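You operate a simulated robot arm through the tools that you are given. There is no shell and no other tool. Be economical: measure what you need, move in short steps, check, and stop when the job is done.

You run a simulated two-armed robot. Do the job below in one go: nothing can be reset, and whatever is moved stays where it is left.

TASK
Wipe up the spill on the top of the folding table with the pink washcloth and put it back.

Only the result counts: the job must be done as asked and must still hold three seconds after the hand-in. Knocking over, shifting, dropping, spilling or breaking anything else fails it.

THE ROBOT
Two 7-joint arms with two-finger parallel grippers on one trunk, on a base that drives. Base frame: it is fixed to the floor where the robot stands at the start and does not move with it; the origin is under the middle of the robot, x ahead of it, y to its left, z up; the surface under the hand at the start is at about z = 0.74. Readings come in m, degrees, newtons and seconds.
The left shoulder is at the start at [0.03, 0.119, 0.935], the right one opposite. With the tool pointing down near the work surface each hand reaches from about 0.28 to 0.68 m from the robot's upright axis, wherever it stands, measured 20 degrees to its own side. Payload 3.43 kg a hand.
Tool frame (each hand has its own): the origin (TCP) lies between the finger pads and is the grasp point; the fingertips stand 0.03 m ahead of it; z points along the fingers, y is the line along which they close. The gripper opens to 0.094 m. The fingers are 0.028 m wide and 0.01 m thick; the gripper's body (0.05 by 0.096 m) begins 0.055 m behind the TCP.
Orientation is that of the tool frame in the base frame, as a unit quaternion [x, y, z, w]. With the fingers straight down and closing along the base's y, the tool's x points along the base's -x, its y along +y and its z along -z.

THE INTERFACE
- The arms move only by the tool move_arm. It takes "left_commands", "right_commands" or both (then of equal length, played together; a hand with none holds still); each is a list of rows, each an object of numbers (a shift or turn left out is 0, a gripper value left out holds the last): "x", "y", "z": the shift along the tool's x, y, z in units of 40 mm (1.0 is 40 mm); "wx", "wy", "wz": the turn, a rotation vector about the tool's x, y, z in units of 5 degrees (1.0 is 5 degrees). In form: [{"x": .., "y": .., "z": .., "wx": .., "wy": .., "wz": ..}, ...]. A call has 1 to 12 rows; each row shifts and turns the commanded pose from where the row before left it, along the tool's axes as they then stand. "left_hand" and "right_hand" are, for a hand that has rows, the gripper command, from -1 (fully open) to 1 (shut), values between in proportion, set as the call begins (left out, the last holds). A call with a number of a shift or a turn outside -1 to 1 is refused whole. Each row takes 0.2 s and may step no farther than 0.05 m and 8.6 degrees from the row before; otherwise, or with a gripper value out of range, the whole call is refused. Where a pose cannot be reached the arm comes as near as it can. A force on the tool above 40 N (or 10 N above the force at the start of the call, whichever is more), or a blocked arm, ends the call early, and 0.2 s more pass. Each finger travels about 0.072 m/s and halts on what it meets, pressing with about 23 N; the grip force reading is that of the motor and also rises with nothing between the fingers. The clock runs only during rows and for 0.2 s after the last one: add rows that do not move to give the fingers time. The reply holds the time, the measured pose of the TCP, the force on the tool along the base axes, the opening and the grip force, in the units named above and with some noise, with the torque about the TCP (base axes, N m) and any sound that the robot's microphone picked up, and new pictures: "views" is both (left out), scene, wrist or none (wrist: the cameras of the hands that moved).
- Cameras (640 x 400 px; columns grow to the right, rows downward): "scene" is now at [0.0336, 0.004, 1.6396]; the picture's right is [0.16, -0.99, 0.00], its down [-0.83, -0.14, -0.54] and it looks along [0.53, 0.09, -0.84] (base axes); focal length 280 px, centre (320, 200). "left" rides on the left gripper at [0.076, -0.014, -0.102] in its tool frame; the picture's right is [0.18, 0.98, 0.00], its down [-0.75, 0.14, -0.64] and it looks along [-0.63, 0.12, 0.77] (tool axes); focal length 243 px, centre (320, 200). "right" rides on the right gripper at [0.076, 0.014, -0.103] in its tool frame; the picture's right is [-0.18, 0.98, 0.00], its down [-0.75, -0.14, -0.64] and it looks along [-0.63, -0.12, 0.77] (tool axes); focal length 243 px, centre (320, 200). There is no depth. A picture from a camera that has moved, and an enlarged one, comes with that camera's place and axes in the base frame and with its lens. The place of the scene camera against the robot may be out by one fixed shift of up to 0.018 m in any direction.
- move_column(by): slides the trunk up (or, below 0, down) by that many m; the arms and the scene camera ride with it, the base frame stays. It gives what a move gives, with no picture.
- drive_base(legs): drives the robot by 1 to 6 legs, each [ahead, turn to the left] in m and degrees, along the robot's own axes; the way and the turn of a leg run together, so that a leg with both is an arc; at most 1.5 m and 180 degrees a leg. The arms and the cameras ride along, it lands a little off, and it stops where it bumps. It gives what a move gives, and a new picture of the scene camera.
- pan_tilt(pan, tilt): turns the head with the scene camera to pan (to the left, within 143 degrees either way) and tilt (down, from -29 to 69), counted from straight ahead of the robot. It gives what a move gives, and a new picture of the scene camera.
- enlarge(camera, box): a new picture of the part [left, top, right, bottom] of that camera's present view, enlarged. No time passes.
- sign_off(): hands the job in; it is judged then, once.

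Go step by step. Nothing tells you exact positions but the pictures and the camera data: compare them with the known pose of the tool, close in by small moves and look again before you grip or let go. The budget is 120 turns and 260 pictures, counting those below and the enlarged ones. Unless the task says otherwise, let go and move clear before handing in, and close with one line.

The tools are called by a JSON object that holds its "method" and its "body". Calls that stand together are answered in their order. move_arm: Moves the arms, as the interface text tells. Its arguments: {"type":"object","properties":{"left_commands":{"type":"array","items":{"type":"object","properties":{"x":{"type":"number"},"y":{"type":"number"},"z":{"type":"number"},"wx":{"type":"number"},"wy":{"type":"number"},"wz":{"type":"number"}}}},"left_hand":{"type":"number"},"right_commands":{"type":"array","items":{"type":"object","properties":{"x":{"type":"number"},"y":{"type":"number"},"z":{"type":"number"},"wx":{"type":"number"},"wy":{"type":"number"},"wz":{"type":"number"}}}},"right_hand":{"type":"number"},"views":{"type":"string","enum":["both","scene","wrist","none"]}},"required":[]} The other tools are called the same way: move_column (by) slides the trunk up or down; drive_base (legs) drives the base; pan_tilt (pan, tilt) turns the head that bears the scene camera; enlarge (camera, box) takes an enlarged picture of a part of a camera's view; sign_off () hands the job in.

At the start:

```text
t: 0.0
left_eef_pos: [0.4375, 0.4364, 0.9582]
left_tool_rot: [0.0, 1.0, 0.0, 0.001]
left_force: [0.4, 0.3, 0.2]
left_moment: [-0.01, -0.01, 0.0]
left_opening: 0.094
left_grip_force: 0.0
right_eef_pos: [0.3596, -0.0565, 0.9725]
right_tool_rot: [0.0, 1.0, 0.0, 0.0]
right_force: [-0.3, -0.1, 0.0]
right_moment: [0.01, 0.0, 0.02]
right_opening: 0.0941
right_grip_force: 0.1
trunk travel left (down, up): [-0.2, 0.21]
robot x, y, heading: [0.0004, -0.0007, -0.0]
head pan, tilt: [9.5, 57.5]
```

scene: 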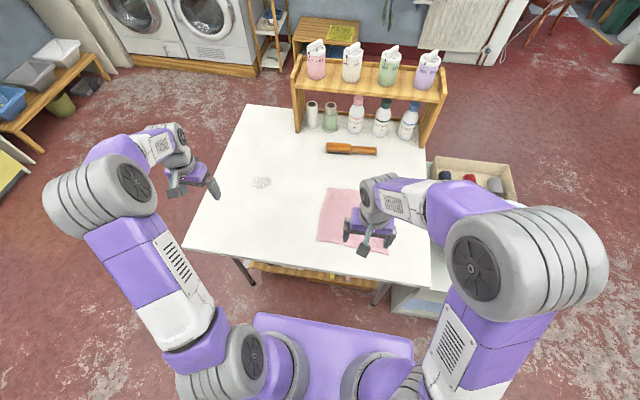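
right: 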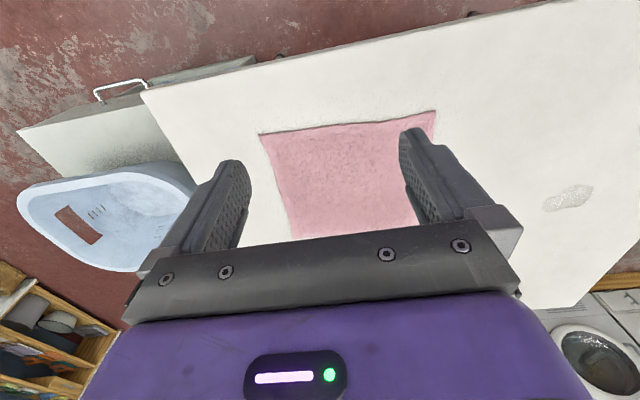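
left: 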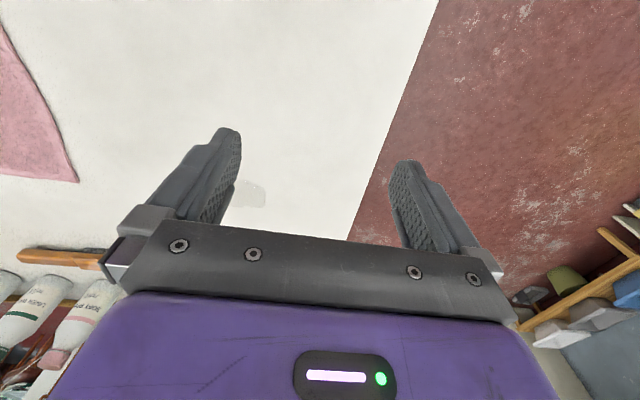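

I see the pink cloth flat on the table at about x 0.42–0.66, y −0.16–0.08, and a pale spill near (0.65, 0.34). I'll look closer at both first.

{"method": "enlarge", "body": {"camera": "scene", "box": [180, 100, 440, 262]}}

{"method": "enlarge", "body": {"camera": "right", "box": [240, 80, 640, 330]}}

```text
2.46 times, centred on (310, 181) of scene
camera zoom: at [0.0336, 0.004, 1.6396], right [0.16, -0.99, 0.0], down [-0.83, -0.14, -0.54], along [0.53, 0.09, -0.84], focal length 690 px, centre (345, 247)
```

zoom: 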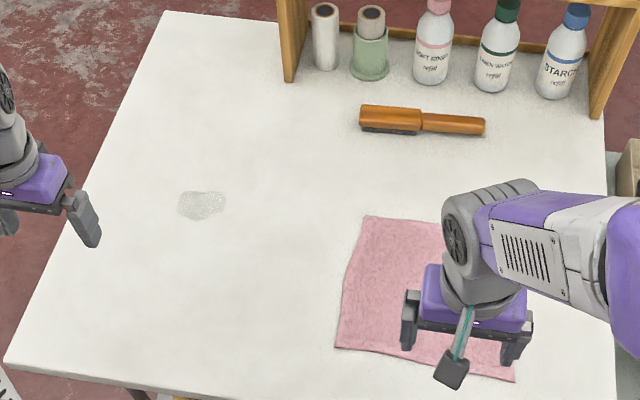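

```text
1.60 times, centred on (440, 205) of right
camera zoom: at [0.2833, -0.0426, 1.0754], right [0.18, 0.98, 0.0], down [0.75, -0.14, 0.64], along [0.63, -0.12, -0.77], focal length 388 px, centre (128, 192)
```

zoom: 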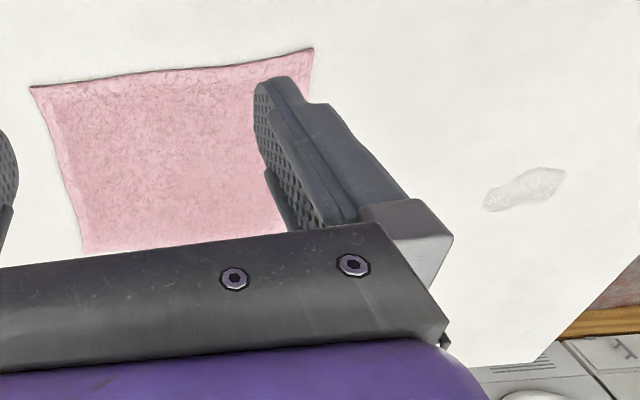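

The cloth lies flat and clear of everything, with the spill about (0.645, 0.343), slightly beyond comfortable reach. I'll move the right arm off the cloth and check the clearance between the base and the table before creeping forward.

{"method": "move_arm", "body": {"right_commands": [{"z": -0.5, "y": -1}, {"y": -1}, {"y": -1}, {"y": -1}, {"y": -1}, {"y": -1}], "views": "none"}}

{"method": "pan_tilt", "body": {"pan": 0, "tilt": 69}}

```text
t: 1.4
left_eef_pos: [0.4366, 0.4346, 0.958]
left_tool_rot: [0.0, 1.0, 0.0, 0.0]
left_force: [0.3, -0.7, -0.1]
left_moment: [0.03, 0.01, 0.0]
left_opening: 0.0943
left_grip_force: 0.0
right_eef_pos: [0.3606, -0.2966, 0.993]
right_tool_rot: [0.001, 1.0, 0.001, 0.001]
right_force: [0.5, -0.2, -0.8]
right_moment: [0.01, 0.0, -0.02]
right_opening: 0.0938
right_grip_force: 0.1
trunk travel left (down, up): [-0.2, 0.21]
robot x, y, heading: [0.002, -0.0037, -0.2]
head pan, tilt: [9.5, 57.5]
```

```text
t: 2.1
left_eef_pos: [0.436, 0.4364, 0.958]
left_tool_rot: [0.0, 1.0, 0.0, 0.0]
left_force: [-1.5, -0.5, 0.8]
left_moment: [-0.01, -0.02, 0.0]
left_opening: 0.094
left_grip_force: 0.1
right_eef_pos: [0.3583, -0.2966, 0.9927]
right_tool_rot: [0.0, 1.0, 0.0, 0.0]
right_force: [0.2, 0.1, -0.9]
right_moment: [0.0, 0.0, 0.0]
right_opening: 0.0941
right_grip_force: 0.2
trunk travel left (down, up): [-0.2, 0.21]
robot x, y, heading: [0.0018, 0.0007, -0.1]
head pan, tilt: [0.0, 68.8]
camera scene: at [0.0211, -0.0074, 1.6273], right [0.0, -1.0, 0.0], down [-0.93, 0.0, -0.36], along [0.36, 0.0, -0.93], focal length 280 px, centre (320, 200)
```

scene: 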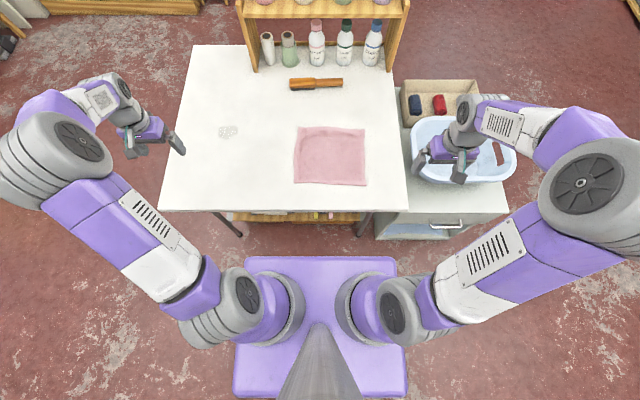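

The base front has about 0.1 m clearance to the table. Cloth centre is about (0.54, −0.043), spill (0.64, 0.34). I'll drive 0.07 m ahead.

{"method": "drive_base", "body": {"legs": [[0.07, 0]]}}

```text
t: 3.1
left_eef_pos: [0.5066, 0.4356, 0.959]
left_tool_rot: [-0.001, 1.0, 0.0, -0.001]
left_force: [0.7, 0.1, -0.3]
left_moment: [0.0, 0.03, -0.02]
left_opening: 0.0938
left_grip_force: 0.2
right_eef_pos: [0.4296, -0.2953, 0.9941]
right_tool_rot: [-0.001, 1.0, 0.001, -0.001]
right_force: [0.6, 0.8, -0.2]
right_moment: [0.04, 0.02, 0.0]
right_opening: 0.0939
right_grip_force: 0.0
trunk travel left (down, up): [-0.2, 0.21]
robot x, y, heading: [0.0692, 0.0007, -0.1]
head pan, tilt: [0.0, 68.8]
camera scene: at [0.092, -0.0074, 1.6273], right [0.0, -1.0, 0.0], down [-0.93, 0.0, -0.36], along [0.36, 0.0, -0.93], focal length 280 px, centre (320, 200)
```

scene: 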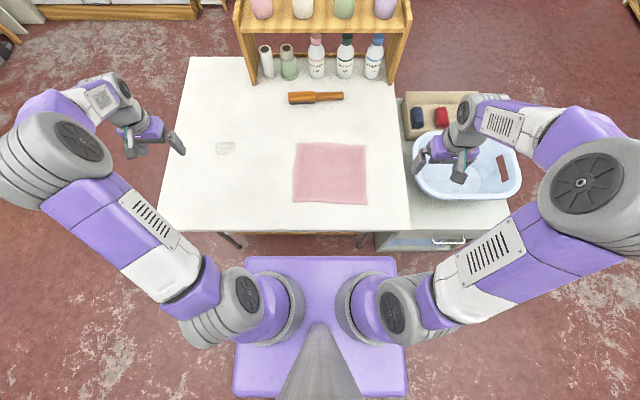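

Next I bring the left hand over the cloth centre, to a height of about 0.86.

{"method": "move_arm", "body": {"left_commands": [{"x": -0.07, "y": -1, "z": 0.2}, {"x": -0.07, "y": -1, "z": 0.2}, {"x": -0.07, "y": -1, "z": 0.2}, {"x": -0.07, "y": -1, "z": 0.2}, {"x": -0.07, "y": -1, "z": 0.2}, {"x": -0.07, "y": -1, "z": 0.2}, {"x": -0.07, "y": -1, "z": 0.2}, {"x": -0.07, "y": -1, "z": 0.2}, {"x": -0.07, "y": -1, "z": 0.2}, {"x": -0.07, "y": -1, "z": 0.2}, {"x": -0.07, "y": -1, "z": 0.2}, {"x": -0.07, "y": -0.97, "z": 0.2}], "left_hand": -0.3}}

```text
t: 5.7
left_eef_pos: [0.541, -0.0439, 0.8611]
left_tool_rot: [-0.001, 1.0, 0.0, 0.0]
left_force: [-0.6, -0.6, 0.0]
left_moment: [0.01, 0.03, 0.03]
left_opening: 0.0612
left_grip_force: 0.0
right_eef_pos: [0.4286, -0.2981, 0.9933]
right_tool_rot: [0.0, 1.0, 0.0, 0.0]
right_force: [0.0, 0.4, -0.3]
right_moment: [0.04, -0.01, 0.01]
right_opening: 0.0941
right_grip_force: 0.1
trunk travel left (down, up): [-0.2, 0.21]
robot x, y, heading: [0.0714, -0.0004, -0.0]
head pan, tilt: [0.0, 68.8]
camera scene: at [0.0906, -0.0084, 1.6273], right [0.0, -1.0, 0.0], down [-0.93, 0.0, -0.36], along [0.36, 0.0, -0.93], focal length 280 px, centre (320, 200)
camera left: at [0.4647, -0.0592, 0.9651], right [-0.18, 0.98, 0.0], down [0.75, 0.14, 0.64], along [0.63, 0.12, -0.77], focal length 243 px, centre (320, 200)
```

scene: 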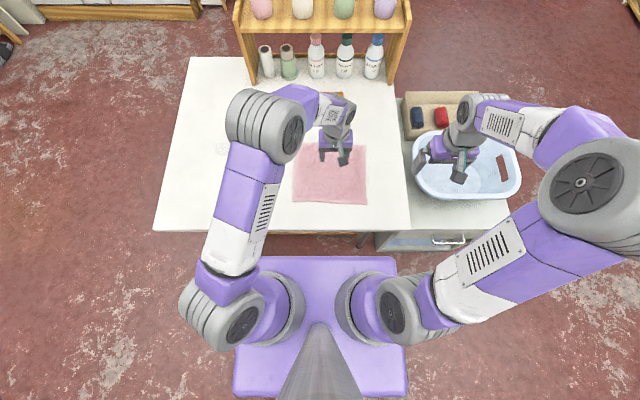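
left: 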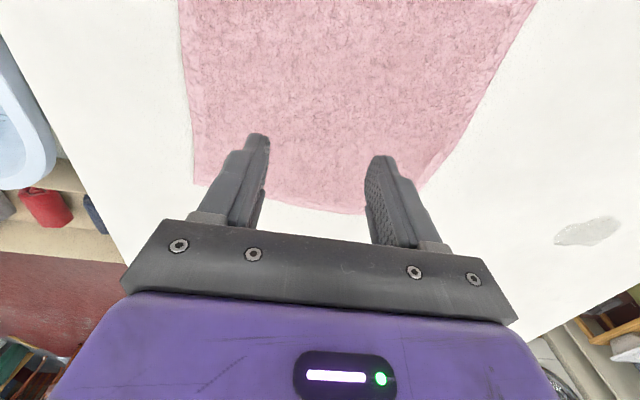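

Over the cloth centre as planned. Descending to just above it.

{"method": "move_arm", "body": {"left_commands": [{"z": 0.9}, {"z": 0.7}, {"z": 0.3}, {"z": 0.1}], "views": "wrist"}}

```text
t: 6.7
left_eef_pos: [0.5395, -0.0416, 0.7822]
left_tool_rot: [0.0, 1.0, 0.0, 0.0]
left_force: [-0.3, 0.4, 1.1]
left_moment: [-0.02, 0.0, 0.01]
left_opening: 0.0612
left_grip_force: 0.1
right_eef_pos: [0.4293, -0.2973, 0.9917]
right_tool_rot: [0.0, 1.0, 0.0, 0.0]
right_force: [-1.0, -0.9, 0.1]
right_moment: [-0.03, -0.04, -0.04]
right_opening: 0.0942
right_grip_force: 0.1
trunk travel left (down, up): [-0.2, 0.21]
robot x, y, heading: [0.0686, -0.0007, -0.1]
head pan, tilt: [0.0, 68.8]
camera left: at [0.4646, -0.0573, 0.8857], right [-0.18, 0.98, 0.0], down [0.75, 0.14, 0.64], along [0.63, 0.12, -0.77], focal length 243 px, centre (320, 200)
```

left: 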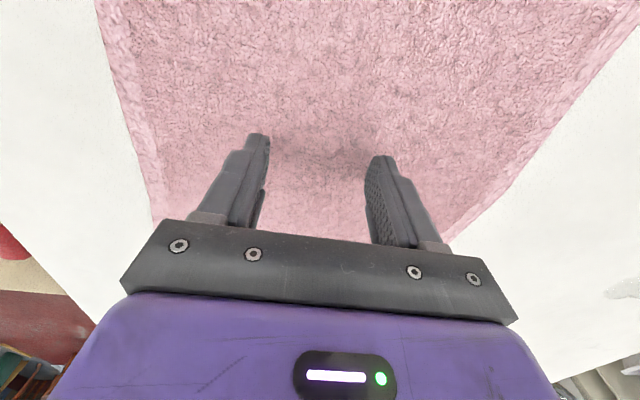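

Near the cloth now. I'll step down gently until I feel contact.

{"method": "move_arm", "body": {"left_commands": [{"z": 0.1}, {"z": 0.1}, {"z": 0.05}], "views": "none"}}

```text
t: 7.5
left_eef_pos: [0.5401, -0.0432, 0.7731]
left_tool_rot: [0.0, 1.0, 0.0, 0.001]
left_force: [-2.1, 2.4, 11.0]
left_moment: [0.11, 0.05, -0.01]
left_opening: 0.0609
left_grip_force: 0.0
right_eef_pos: [0.4274, -0.2965, 0.9947]
right_tool_rot: [0.0, 1.0, -0.001, 0.0]
right_force: [0.9, -1.0, -0.9]
right_moment: [-0.03, 0.01, 0.01]
right_opening: 0.094
right_grip_force: 0.0
trunk travel left (down, up): [-0.2, 0.21]
robot x, y, heading: [0.069, 0.0007, 0.1]
head pan, tilt: [0.0, 68.8]
```

Contact at TCP z ≈ 0.773 with 11 N. Closing to pinch the cloth.

{"method": "move_arm", "body": {"left_commands": [{}, {}, {}, {}, {}, {}], "left_hand": 1}}

```text
t: 8.9
left_eef_pos: [0.5399, -0.0421, 0.7729]
left_tool_rot: [0.0, 1.0, 0.0, 0.001]
left_force: [3.5, -0.2, 18.4]
left_moment: [-0.02, -0.07, 0.02]
left_opening: 0.0114
left_grip_force: 22.4
right_eef_pos: [0.4287, -0.2958, 0.9932]
right_tool_rot: [-0.001, 1.0, 0.0, 0.0]
right_force: [-0.2, 0.5, 0.0]
right_moment: [-0.02, -0.03, 0.02]
right_opening: 0.0941
right_grip_force: 0.0
trunk travel left (down, up): [-0.2, 0.21]
robot x, y, heading: [0.0646, 0.0001, -0.1]
head pan, tilt: [0.0, 68.8]
camera scene: at [0.0892, -0.0073, 1.6274], right [0.0, -1.0, 0.0], down [-0.93, 0.0, -0.36], along [0.36, 0.0, -0.93], focal length 280 px, centre (320, 200)
camera left: at [0.4644, -0.0575, 0.8765], right [-0.18, 0.98, 0.0], down [0.75, 0.14, 0.64], along [0.63, 0.12, -0.77], focal length 243 px, centre (320, 200)
```

scene: 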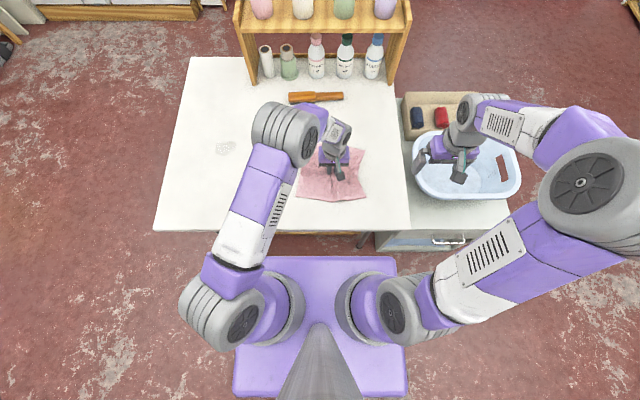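
left: 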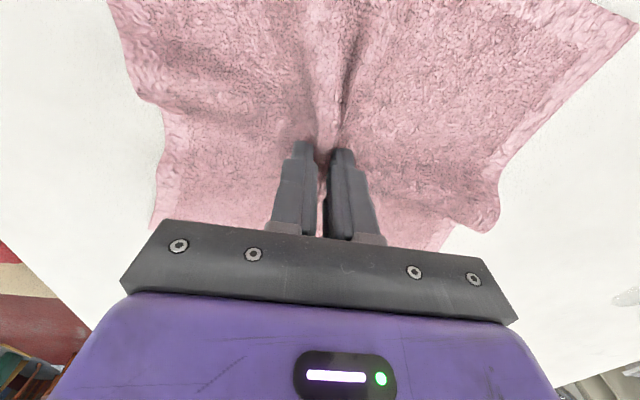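

The cloth is bunched and held (opening 11 mm). I'll lift it slightly and carry it toward the spill.

{"method": "move_arm", "body": {"left_commands": [{"z": -0.6}, {"z": -0.6}, {"x": -0.25, "y": 0.9}, {"x": -0.25, "y": 0.9}, {"x": -0.25, "y": 0.9}, {"x": -0.25, "y": 0.9}, {"x": -0.25, "y": 0.9}, {"x": -0.25, "y": 0.9}, {"x": -0.25, "y": 0.9}, {"x": -0.25, "y": 0.9}]}}

```text
t: 11.1
left_eef_pos: [0.6211, 0.2459, 0.819]
left_tool_rot: [0.001, 1.0, 0.001, 0.0]
left_force: [-0.6, 0.8, -0.2]
left_moment: [-0.02, 0.04, -0.04]
left_opening: 0.011
left_grip_force: 23.3
right_eef_pos: [0.4292, -0.2955, 0.9933]
right_tool_rot: [-0.001, 1.0, 0.0, 0.0]
right_force: [-0.2, 0.2, 0.0]
right_moment: [0.02, -0.01, -0.01]
right_opening: 0.094
right_grip_force: 0.1
trunk travel left (down, up): [-0.2, 0.21]
robot x, y, heading: [0.0679, -0.0013, 0.0]
head pan, tilt: [0.0, 68.8]
camera scene: at [0.0906, -0.0065, 1.6273], right [0.0, -1.0, 0.0], down [-0.93, 0.0, -0.36], along [0.36, 0.0, -0.93], focal length 280 px, centre (320, 200)
camera left: at [0.5464, 0.232, 0.9235], right [-0.18, 0.98, 0.0], down [0.75, 0.14, 0.64], along [0.63, 0.12, -0.77], focal length 243 px, centre (320, 200)
```

scene: 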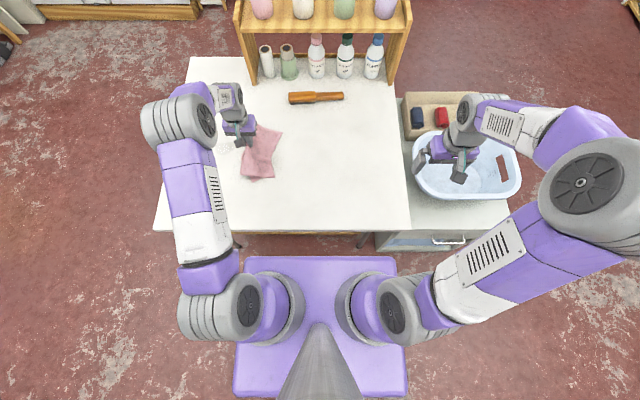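
left: 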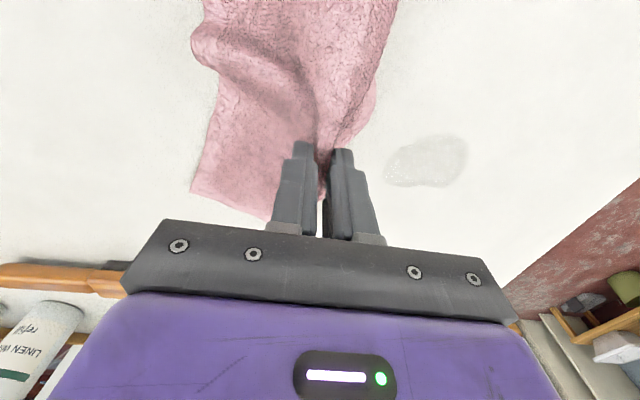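

The spill is now at (0.637, 0.343) by the wrist camera, about 7 cm long on a diagonal. I'll set the cloth down at its near edge with light pressure.

{"method": "move_arm", "body": {"left_commands": [{"x": -0.4, "y": 0.9}, {"z": 0.7}, {"z": 0.3}, {"z": 0.12}], "views": "wrist"}}

```text
t: 12.1
left_eef_pos: [0.6364, 0.2819, 0.7809]
left_tool_rot: [0.001, 1.0, 0.001, 0.004]
left_force: [-1.0, 2.0, 30.8]
left_moment: [-0.2, 0.18, 0.01]
left_opening: 0.0112
left_grip_force: 23.4
right_eef_pos: [0.4264, -0.2972, 0.9943]
right_tool_rot: [0.0, 1.0, 0.001, 0.001]
right_force: [0.3, 0.0, 0.5]
right_moment: [0.0, 0.0, 0.0]
right_opening: 0.0941
right_grip_force: 0.0
trunk travel left (down, up): [-0.2, 0.21]
robot x, y, heading: [0.0718, -0.0007, -0.1]
head pan, tilt: [0.0, 68.8]
camera left: at [0.5609, 0.2682, 0.8833], right [-0.18, 0.98, 0.0], down [0.75, 0.14, 0.65], along [0.64, 0.12, -0.76], focal length 243 px, centre (320, 200)
```

left: 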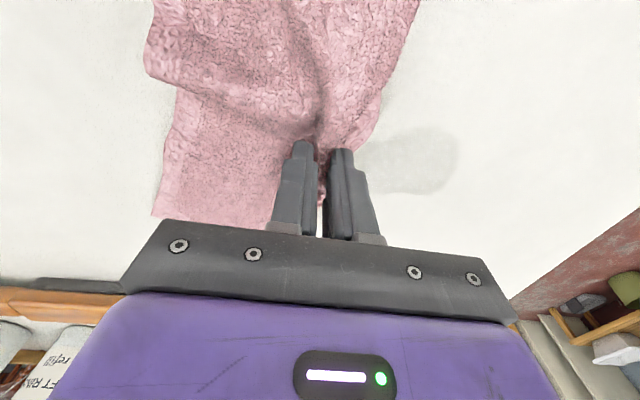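

Pressing at 31 N, a bit hard. I'll ease off 2 mm and stroke across the spill.

{"method": "move_arm", "body": {"left_commands": [{"z": -0.06}, {"y": 0.5}, {"y": 0.5}, {"y": 0.5}, {"y": 0.5}, {"y": 0.5}, {"y": 0.5}]}}

```text
t: 13.7
left_eef_pos: [0.6362, 0.3987, 0.7809]
left_tool_rot: [0.001, 1.0, 0.001, 0.001]
left_force: [1.0, -10.7, 28.0]
left_moment: [-0.61, 0.11, 0.03]
left_opening: 0.0115
left_grip_force: 22.6
right_eef_pos: [0.4281, -0.2985, 0.9928]
right_tool_rot: [0.001, 1.0, 0.0, 0.0]
right_force: [0.5, 0.3, 0.7]
right_moment: [-0.07, -0.02, 0.02]
right_opening: 0.0938
right_grip_force: 0.1
trunk travel left (down, up): [-0.2, 0.21]
robot x, y, heading: [0.0711, 0.0026, 0.1]
head pan, tilt: [0.0, 68.8]
camera scene: at [0.0875, -0.0104, 1.6274], right [0.0, -1.0, 0.0], down [-0.93, 0.0, -0.36], along [0.36, 0.0, -0.93], focal length 280 px, centre (320, 200)
camera left: at [0.5603, 0.3846, 0.8837], right [-0.18, 0.98, 0.0], down [0.75, 0.14, 0.65], along [0.63, 0.12, -0.76], focal length 243 px, centre (320, 200)
```

scene: 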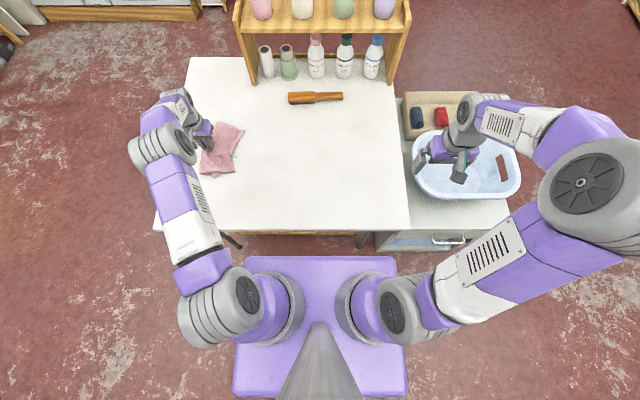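
left: 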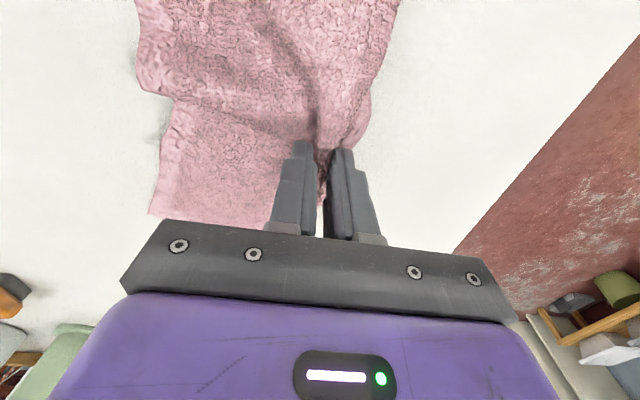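

Good stroke. Now back with an offset in x and forth again to cover the whole spill.

{"method": "move_arm", "body": {"left_commands": [{"x": -0.5, "z": -0.03}, {"y": -0.7}, {"y": -0.7}, {"y": -0.7}, {"y": -0.6}, {"x": 0.5}, {"x": 0.5}, {"y": 0.7}, {"y": 0.7}, {"y": 0.7}, {"y": 0.6}]}}

```text
t: 16.1
left_eef_pos: [0.6144, 0.3995, 0.7806]
left_tool_rot: [0.0, 1.0, -0.001, 0.0]
left_force: [1.3, -7.3, 19.1]
left_moment: [-0.37, 0.05, 0.03]
left_opening: 0.0113
left_grip_force: 22.8
right_eef_pos: [0.4291, -0.2984, 0.9927]
right_tool_rot: [0.0, 1.0, 0.001, 0.002]
right_force: [-0.5, -0.7, -0.7]
right_moment: [0.02, -0.01, -0.02]
right_opening: 0.0943
right_grip_force: 0.1
trunk travel left (down, up): [-0.2, 0.21]
robot x, y, heading: [0.0704, 0.0019, -0.0]
head pan, tilt: [0.0, 68.8]
camera scene: at [0.0886, -0.0094, 1.6274], right [0.0, -1.0, 0.0], down [-0.93, 0.0, -0.36], along [0.36, 0.0, -0.93], focal length 280 px, centre (320, 200)
camera left: at [0.5397, 0.385, 0.8845], right [-0.18, 0.98, 0.0], down [0.75, 0.14, 0.64], along [0.63, 0.12, -0.77], focal length 243 px, centre (320, 200)
```

scene: 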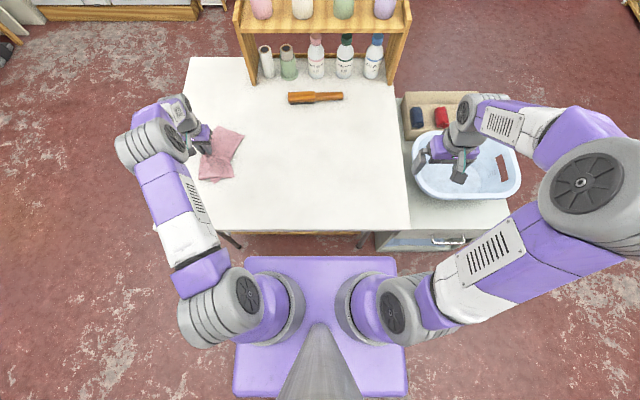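
left: 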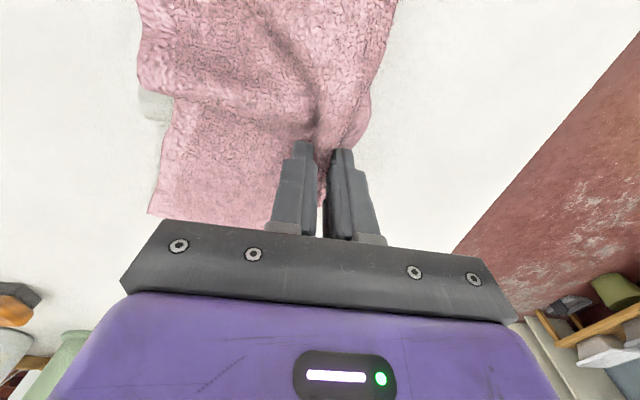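

A faint patch still shows beside the cloth near (0.60, 0.30). I'll lift and step back to look underneath.

{"method": "move_arm", "body": {"left_commands": [{"z": -0.8}, {"z": -0.8}, {"x": 0.8, "y": -0.8}, {"x": 0.9, "y": -0.9}, {"x": 0.9, "y": -0.9}, {"x": 0.5, "y": -0.9}, {"y": -0.9}]}}

```text
refused: row 4 steps farther than a row can; nothing moved
```

{"method": "move_arm", "body": {"left_commands": [{"z": -0.8}, {"z": -0.8}, {"x": 0.8, "y": -0.8}, {"x": 0.8, "y": -0.8}, {"x": 0.8, "y": -0.8}, {"x": 0.5, "y": -0.9}, {"y": -0.9}]}}

```text
t: 17.7
left_eef_pos: [0.4991, 0.2327, 0.8425]
left_tool_rot: [-0.001, 1.0, 0.0, 0.001]
left_force: [0.2, -0.3, -0.1]
left_moment: [-0.04, 0.02, 0.02]
left_opening: 0.0108
left_grip_force: 23.1
right_eef_pos: [0.4292, -0.2985, 0.9942]
right_tool_rot: [0.0, 1.0, 0.0, 0.0]
right_force: [0.2, -0.6, 0.6]
right_moment: [0.03, 0.02, -0.01]
right_opening: 0.0942
right_grip_force: 0.0
trunk travel left (down, up): [-0.2, 0.21]
robot x, y, heading: [0.0687, 0.0024, 0.0]
head pan, tilt: [0.0, 68.8]
camera scene: at [0.0907, -0.0084, 1.6273], right [0.0, -1.0, 0.0], down [-0.93, 0.0, -0.36], along [0.36, 0.0, -0.93], focal length 280 px, centre (320, 200)
camera left: at [0.4239, 0.2185, 0.9464], right [-0.18, 0.98, 0.0], down [0.75, 0.14, 0.64], along [0.63, 0.12, -0.77], focal length 243 px, centre (320, 200)
```

scene: 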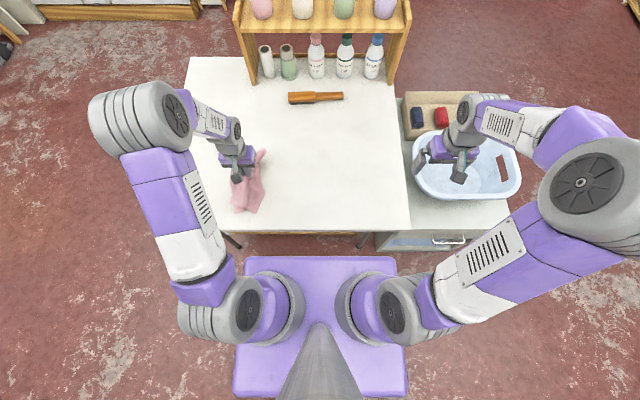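
left: 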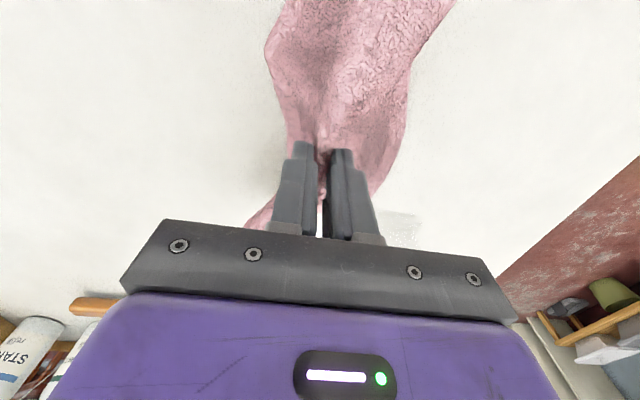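

{"method": "enlarge", "body": {"camera": "left", "box": [360, 180, 460, 260]}}

{"method": "enlarge", "body": {"camera": "scene", "box": [190, 100, 300, 200]}}

```text
5.00 times, centred on (410, 220) of left
camera zoom: at [0.4239, 0.2185, 0.9464], right [-0.18, 0.98, 0.0], down [0.75, 0.14, 0.64], along [0.63, 0.12, -0.77], focal length 1213 px, centre (-130, 100)
```

zoom: 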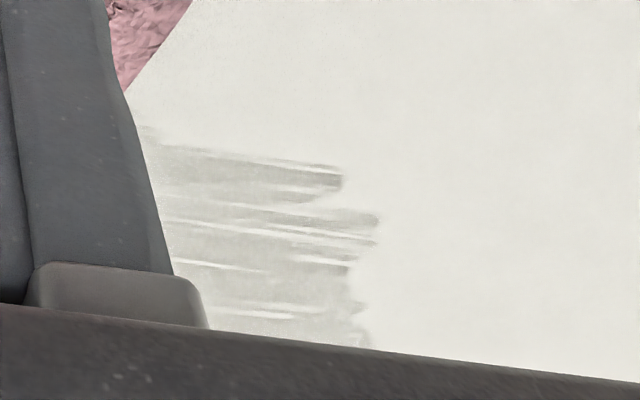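

```text
4.00 times, centred on (245, 150) of scene
camera zoom: at [0.0907, -0.0084, 1.6273], right [0.0, -1.0, 0.0], down [-0.93, 0.0, -0.36], along [0.36, 0.0, -0.93], focal length 1121 px, centre (620, 400)
```

zoom: 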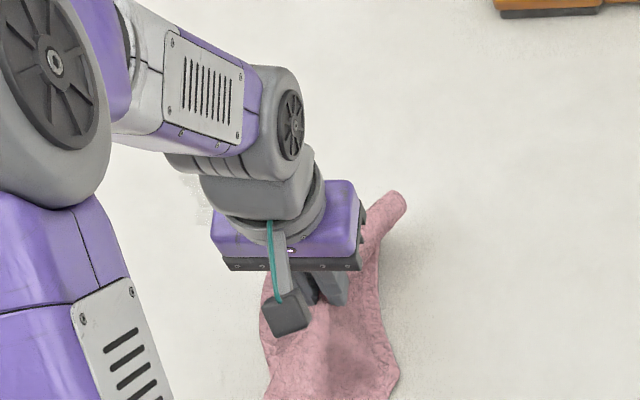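

Residue remains in streaks. I'll move the hand further back to see the full extent.

{"method": "move_arm", "body": {"left_commands": [{"z": -0.5, "y": -0.8}, {"y": -0.9}, {"y": -0.9}, {"y": -0.9}], "views": "wrist"}}

{"method": "enlarge", "body": {"camera": "scene", "box": [190, 100, 290, 180]}}

```text
t: 18.7
left_eef_pos: [0.499, 0.094, 0.8643]
left_tool_rot: [-0.001, 1.0, 0.0, 0.0]
left_force: [0.9, 0.8, 0.1]
left_moment: [0.03, -0.01, -0.02]
left_opening: 0.0107
left_grip_force: 22.5
right_eef_pos: [0.4292, -0.2978, 0.992]
right_tool_rot: [0.0, 1.0, 0.0, 0.0]
right_force: [0.3, 1.0, 0.8]
right_moment: [0.05, -0.01, -0.01]
right_opening: 0.094
right_grip_force: 0.1
trunk travel left (down, up): [-0.2, 0.21]
robot x, y, heading: [0.0716, 0.0005, 0.0]
head pan, tilt: [0.0, 68.8]
camera left: at [0.4251, 0.0794, 0.9681], right [-0.19, 0.98, 0.0], down [0.75, 0.14, 0.64], along [0.63, 0.12, -0.77], focal length 243 px, centre (320, 200)
```

left: 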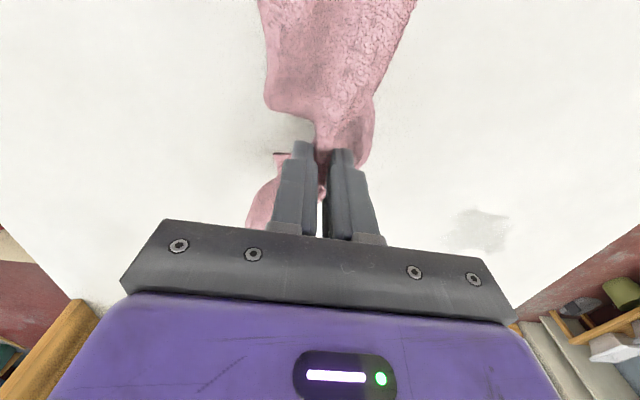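

```text
5.00 times, centred on (240, 140) of scene
camera zoom: at [0.0906, -0.0081, 1.6273], right [0.0, -1.0, 0.0], down [-0.93, 0.0, -0.36], along [0.36, 0.0, -0.93], focal length 1401 px, centre (720, 500)
```

zoom: 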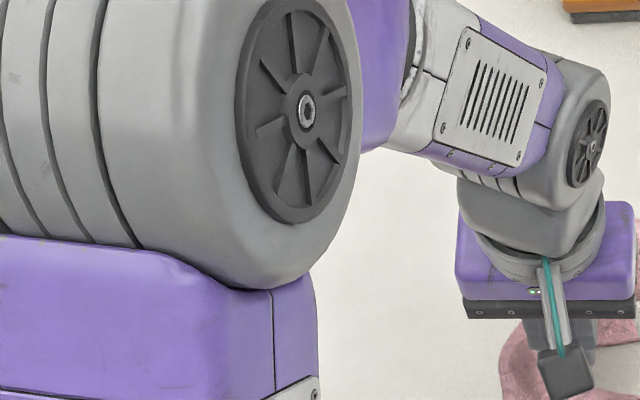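

{"method": "enlarge", "body": {"camera": "left", "box": [430, 190, 530, 270]}}

```text
5.00 times, centred on (480, 230) of left
camera zoom: at [0.4251, 0.0794, 0.9681], right [-0.19, 0.98, 0.0], down [0.75, 0.14, 0.64], along [0.63, 0.12, -0.77], focal length 1213 px, centre (-480, 50)
```

zoom: 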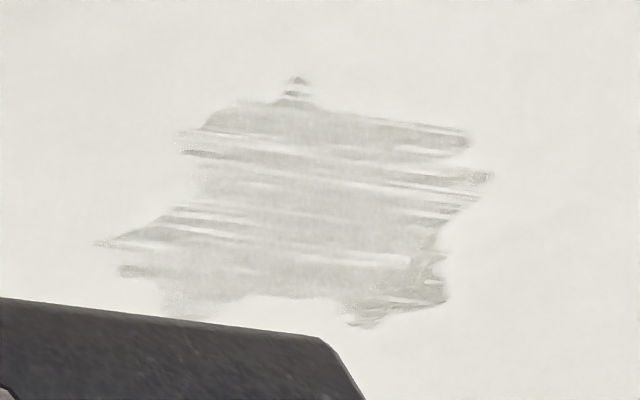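

A thinned smear remains over x 0.585–0.67, y 0.285–0.395. I'll return and raster over it in lanes.

{"method": "move_arm", "body": {"left_commands": [{"x": -0.62, "y": 0.64}, {"x": -0.62, "y": 0.64}, {"x": -0.62, "y": 0.64}, {"x": -0.62, "y": 0.64}, {"x": -0.62, "y": 0.64}, {"x": -0.62, "y": 0.64}, {"x": -0.62, "y": 0.64}, {"z": 0.9}, {"z": 0.8}, {"z": 0.25}, {"z": 0.08}], "views": "wrist"}}

```text
t: 21.1
left_eef_pos: [0.6749, 0.274, 0.7847]
left_tool_rot: [-0.001, 1.0, 0.001, 0.003]
left_force: [-1.8, 0.5, 23.0]
left_moment: [-0.05, 0.19, 0.01]
left_opening: 0.0107
left_grip_force: 22.8
right_eef_pos: [0.4268, -0.2978, 0.9929]
right_tool_rot: [-0.001, 1.0, 0.001, 0.001]
right_force: [-0.5, -0.4, -0.2]
right_moment: [-0.01, -0.03, -0.01]
right_opening: 0.0939
right_grip_force: 0.1
trunk travel left (down, up): [-0.2, 0.21]
robot x, y, heading: [0.0704, 0.0012, -0.1]
head pan, tilt: [0.0, 68.8]
camera left: at [0.5985, 0.259, 0.8883], right [-0.18, 0.98, 0.0], down [0.75, 0.14, 0.65], along [0.64, 0.12, -0.76], focal length 243 px, centre (320, 200)
```

left: 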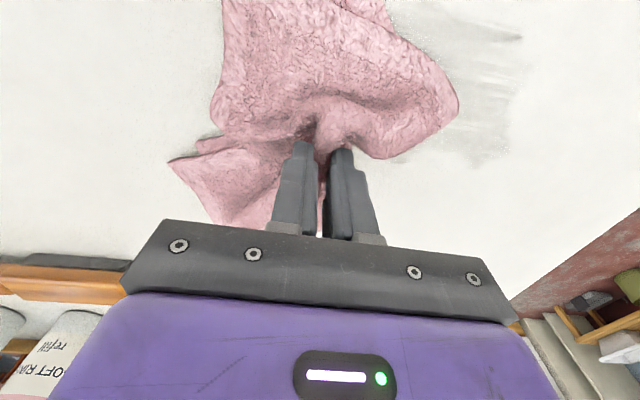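

Contact at 23 N. Rastering now.

{"method": "move_arm", "body": {"left_commands": [{"y": 0.85}, {"y": 0.85}, {"y": 0.85}, {"y": 0.85}, {"x": 0.45}, {"y": -0.85}, {"y": -0.85}, {"y": -0.85}, {"y": -0.85}, {"x": 0.45}], "views": "none"}}

{"method": "move_arm", "body": {"left_commands": [{"y": 0.85}, {"y": 0.85}, {"y": 0.85}, {"y": 0.85}, {"x": 0.45}, {"y": -0.85}, {"y": -0.85}, {"y": -0.85}, {"y": -0.85}, {"x": 0.45}], "views": "none"}}

{"method": "move_arm", "body": {"left_commands": [{"y": 0.85}, {"y": 0.85}, {"y": 0.85}, {"y": 0.85}, {"x": 0.3}, {"y": -0.85}, {"y": -0.85}, {"y": -0.85}, {"y": -0.85}], "views": "wrist"}}

```text
t: 23.3
left_eef_pos: [0.636, 0.2669, 0.7832]
left_tool_rot: [0.0, 1.0, -0.001, 0.004]
left_force: [8.1, -1.8, 21.3]
left_moment: [-0.13, -0.18, 0.08]
left_opening: 0.011
left_grip_force: 23.1
left hand out of reach, approached as far as the arm can: row 4
right_eef_pos: [0.4278, -0.298, 0.9931]
right_tool_rot: [0.0, 1.0, 0.0, 0.001]
right_force: [-0.1, 0.5, 0.1]
right_moment: [-0.02, 0.0, 0.0]
right_opening: 0.0938
right_grip_force: 0.0
trunk travel left (down, up): [-0.2, 0.21]
robot x, y, heading: [0.0685, -0.0047, -0.2]
head pan, tilt: [0.0, 68.8]
```

```text
t: 25.5
left_eef_pos: [0.599, 0.2669, 0.7837]
left_tool_rot: [0.001, 1.0, -0.001, 0.003]
left_force: [7.7, -0.4, 19.9]
left_moment: [-0.15, -0.16, 0.08]
left_opening: 0.011
left_grip_force: 23.1
right_eef_pos: [0.4281, -0.298, 0.9926]
right_tool_rot: [0.001, 1.0, 0.0, 0.001]
right_force: [-0.2, 0.6, -0.1]
right_moment: [0.03, -0.01, -0.01]
right_opening: 0.0937
right_grip_force: 0.1
trunk travel left (down, up): [-0.2, 0.21]
robot x, y, heading: [0.0706, 0.0023, -0.0]
head pan, tilt: [0.0, 68.8]
```

```text
t: 27.5
left_eef_pos: [0.5846, 0.2718, 0.7837]
left_tool_rot: [0.0, 1.0, 0.001, 0.0]
left_force: [0.7, 7.6, 21.6]
left_moment: [0.12, 0.09, -0.04]
left_opening: 0.0109
left_grip_force: 23.1
right_eef_pos: [0.4281, -0.2973, 0.994]
right_tool_rot: [0.0, 1.0, 0.001, 0.001]
right_force: [-0.6, 0.4, 0.0]
right_moment: [-0.01, 0.02, 0.0]
right_opening: 0.0939
right_grip_force: 0.1
trunk travel left (down, up): [-0.2, 0.21]
robot x, y, heading: [0.0712, 0.0001, -0.1]
head pan, tilt: [0.0, 68.8]
camera left: at [0.5098, 0.2573, 0.8874], right [-0.18, 0.98, 0.0], down [0.75, 0.14, 0.64], along [0.63, 0.12, -0.77], focal length 243 px, centre (320, 200)
```

left: 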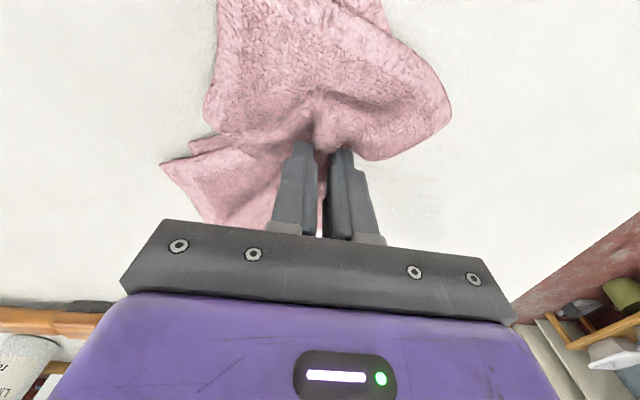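

Only a very faint trace is left. I'll lift and back off to see it.

{"method": "move_arm", "body": {"left_commands": [{"z": -0.8}, {"z": -0.8}, {"x": 0.6, "y": -0.8}, {"x": 0.6, "y": -0.8}, {"x": 0.6, "y": -0.8}, {"y": -0.9}, {"y": -0.9}], "views": "wrist"}}

{"method": "enlarge", "body": {"camera": "left", "box": [400, 170, 540, 282]}}

```text
t: 29.1
left_eef_pos: [0.5151, 0.1019, 0.8462]
left_tool_rot: [-0.001, 1.0, 0.001, 0.001]
left_force: [-0.6, -1.1, -0.5]
left_moment: [-0.04, -0.03, -0.04]
left_opening: 0.0109
left_grip_force: 22.7
right_eef_pos: [0.4289, -0.2995, 0.9925]
right_tool_rot: [0.0, 1.0, 0.0, 0.0]
right_force: [0.0, 0.0, 0.9]
right_moment: [-0.04, 0.03, 0.01]
right_opening: 0.0939
right_grip_force: 0.1
trunk travel left (down, up): [-0.2, 0.21]
robot x, y, heading: [0.0675, 0.0013, 0.1]
head pan, tilt: [0.0, 68.8]
camera left: at [0.4403, 0.0866, 0.9505], right [-0.18, 0.98, 0.0], down [0.75, 0.14, 0.64], along [0.63, 0.12, -0.77], focal length 243 px, centre (320, 200)
```

left: 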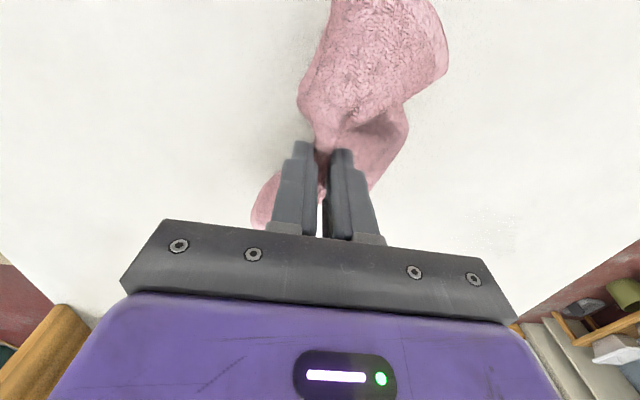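

```text
3.57 times, centred on (470, 226) of left
camera zoom: at [0.4403, 0.0866, 0.9505], right [-0.18, 0.98, 0.0], down [0.75, 0.14, 0.64], along [0.63, 0.12, -0.77], focal length 866 px, centre (-216, 107)
```

zoom: 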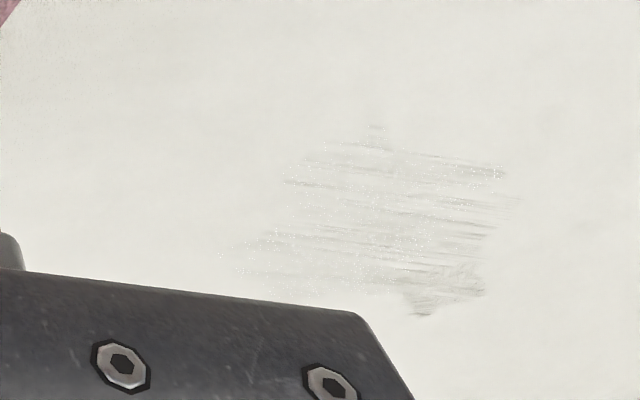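

Much fainter, over the same area. One more raster pass.

{"method": "move_arm", "body": {"left_commands": [{"x": -0.625, "y": 0.72}, {"x": -0.625, "y": 0.72}, {"x": -0.625, "y": 0.72}, {"x": -0.625, "y": 0.72}, {"x": -0.625, "y": 0.72}, {"x": -0.625, "y": 0.72}, {"z": 0.9}, {"z": 0.5}, {"z": 0.15}, {"z": 0.08}], "views": "none"}}

```text
t: 31.3
left_eef_pos: [0.6627, 0.2761, 0.7843]
left_tool_rot: [0.001, 1.0, 0.001, 0.003]
left_force: [-1.4, 0.0, 18.7]
left_moment: [-0.12, 0.11, 0.0]
left_opening: 0.0109
left_grip_force: 23.0
right_eef_pos: [0.4276, -0.297, 0.9939]
right_tool_rot: [0.0, 1.0, 0.001, 0.001]
right_force: [-0.7, 0.3, 0.0]
right_moment: [0.01, 0.0, 0.0]
right_opening: 0.0942
right_grip_force: 0.1
trunk travel left (down, up): [-0.2, 0.21]
robot x, y, heading: [0.0675, -0.0004, 0.1]
head pan, tilt: [0.0, 68.8]
```

{"method": "move_arm", "body": {"left_commands": [{"y": 0.8, "z": 0.04}, {"y": 0.8}, {"y": 0.8}, {"y": 0.7}, {"y": -0.8}, {"y": -0.8}, {"y": -0.8}, {"y": -0.7}, {"x": 0.4}], "views": "none"}}

{"method": "move_arm", "body": {"left_commands": [{"y": 0.85}, {"y": 0.85}, {"y": 0.85}, {"y": 0.6}, {"x": 0.4}, {"y": -0.85}, {"y": -0.85}, {"y": -0.85}, {"y": -0.6}, {"x": 0.4}], "views": "none"}}

{"method": "move_arm", "body": {"left_commands": [{"y": 0.85}, {"y": 0.85}, {"y": 0.85}, {"y": 0.6}, {"x": 0.4}, {"y": -0.85}, {"y": -0.85}, {"y": -0.85}, {"y": -0.6}, {"x": 0.3}], "views": "none"}}

{"method": "move_arm", "body": {"left_commands": [{"y": 0.85}, {"y": 0.85}, {"y": 0.85}, {"y": -0.85}, {"y": -0.85}, {"y": -0.85}, {"z": -0.8}, {"z": -0.8}, {"x": 0.5, "y": -0.8}, {"x": 0.5, "y": -0.8}, {"x": 0.5, "y": -0.8}, {"y": -0.9}], "views": "wrist"}}

{"method": "enlarge", "body": {"camera": "left", "box": [380, 160, 540, 288]}}

```text
t: 33.3
left_eef_pos: [0.65, 0.2709, 0.7804]
left_tool_rot: [0.001, 1.0, -0.001, 0.004]
left_force: [9.2, -0.4, 23.8]
left_moment: [-0.25, -0.16, 0.08]
left_opening: 0.0109
left_grip_force: 22.8
right_eef_pos: [0.4278, -0.2986, 0.9924]
right_tool_rot: [0.001, 1.0, 0.0, 0.001]
right_force: [-0.9, 0.0, -0.1]
right_moment: [0.03, 0.02, 0.01]
right_opening: 0.094
right_grip_force: 0.1
trunk travel left (down, up): [-0.2, 0.21]
robot x, y, heading: [0.0693, -0.0, -0.2]
head pan, tilt: [0.0, 68.8]
```

```text
t: 35.5
left_eef_pos: [0.6166, 0.2724, 0.7815]
left_tool_rot: [0.0, 1.0, -0.001, 0.002]
left_force: [7.1, -1.9, 18.7]
left_moment: [-0.22, -0.15, 0.09]
left_opening: 0.011
left_grip_force: 23.1
right_eef_pos: [0.4285, -0.2989, 0.9923]
right_tool_rot: [0.001, 1.0, 0.0, 0.0]
right_force: [-0.3, 0.4, 1.1]
right_moment: [-0.02, 0.02, 0.0]
right_opening: 0.0939
right_grip_force: 0.0
trunk travel left (down, up): [-0.2, 0.21]
robot x, y, heading: [0.0688, 0.0008, -0.2]
head pan, tilt: [0.0, 68.8]
```

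```text
t: 37.7
left_eef_pos: [0.5901, 0.2708, 0.7809]
left_tool_rot: [0.001, 1.0, 0.0, 0.004]
left_force: [9.0, 0.0, 23.2]
left_moment: [-0.26, -0.15, 0.08]
left_opening: 0.0105
left_grip_force: 23.3
right_eef_pos: [0.4277, -0.2973, 0.9925]
right_tool_rot: [0.0, 1.0, 0.0, 0.001]
right_force: [-0.7, -0.6, 0.6]
right_moment: [-0.01, -0.03, -0.02]
right_opening: 0.0939
right_grip_force: 0.1
trunk travel left (down, up): [-0.2, 0.21]
robot x, y, heading: [0.0716, 0.0025, 0.2]
head pan, tilt: [0.0, 68.8]
```

```text
t: 40.3
left_eef_pos: [0.5261, 0.1421, 0.8469]
left_tool_rot: [0.0, 1.0, 0.001, 0.001]
left_force: [0.2, -0.2, -0.7]
left_moment: [0.0, -0.01, -0.02]
left_opening: 0.0109
left_grip_force: 23.2
right_eef_pos: [0.4297, -0.2975, 0.9915]
right_tool_rot: [0.0, 1.0, 0.001, 0.001]
right_force: [0.1, -1.2, -0.4]
right_moment: [0.01, -0.01, 0.01]
right_opening: 0.0937
right_grip_force: 0.0
trunk travel left (down, up): [-0.2, 0.21]
robot x, y, heading: [0.0685, -0.0015, -0.2]
head pan, tilt: [0.0, 68.8]
camera left: at [0.4511, 0.1271, 0.9501], right [-0.18, 0.98, 0.0], down [0.75, 0.14, 0.64], along [0.63, 0.12, -0.77], focal length 243 px, centre (320, 200)
```

left: 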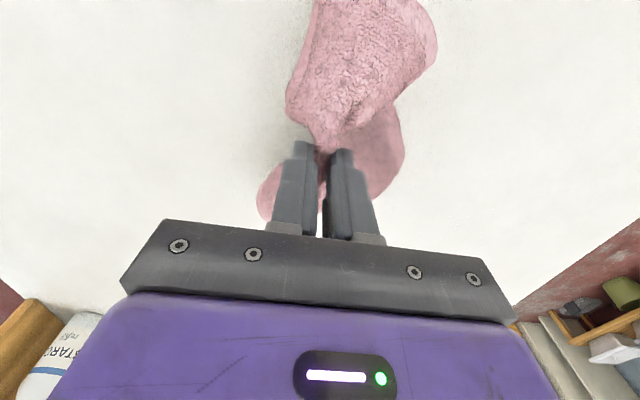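

```text
3.12 times, centred on (460, 224) of left
camera zoom: at [0.4511, 0.1271, 0.9501], right [-0.18, 0.98, 0.0], down [0.75, 0.14, 0.64], along [0.63, 0.12, -0.77], focal length 758 px, centre (-118, 125)
```

zoom: 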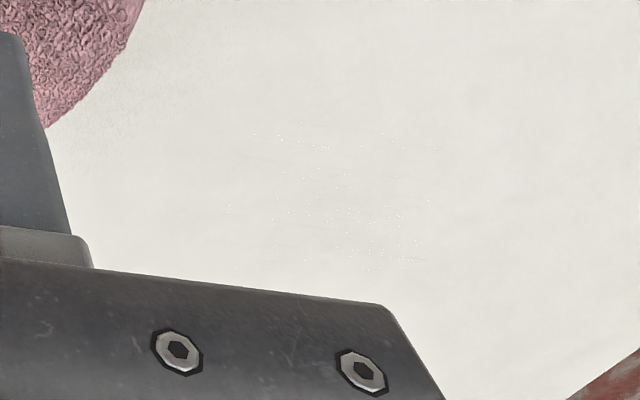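

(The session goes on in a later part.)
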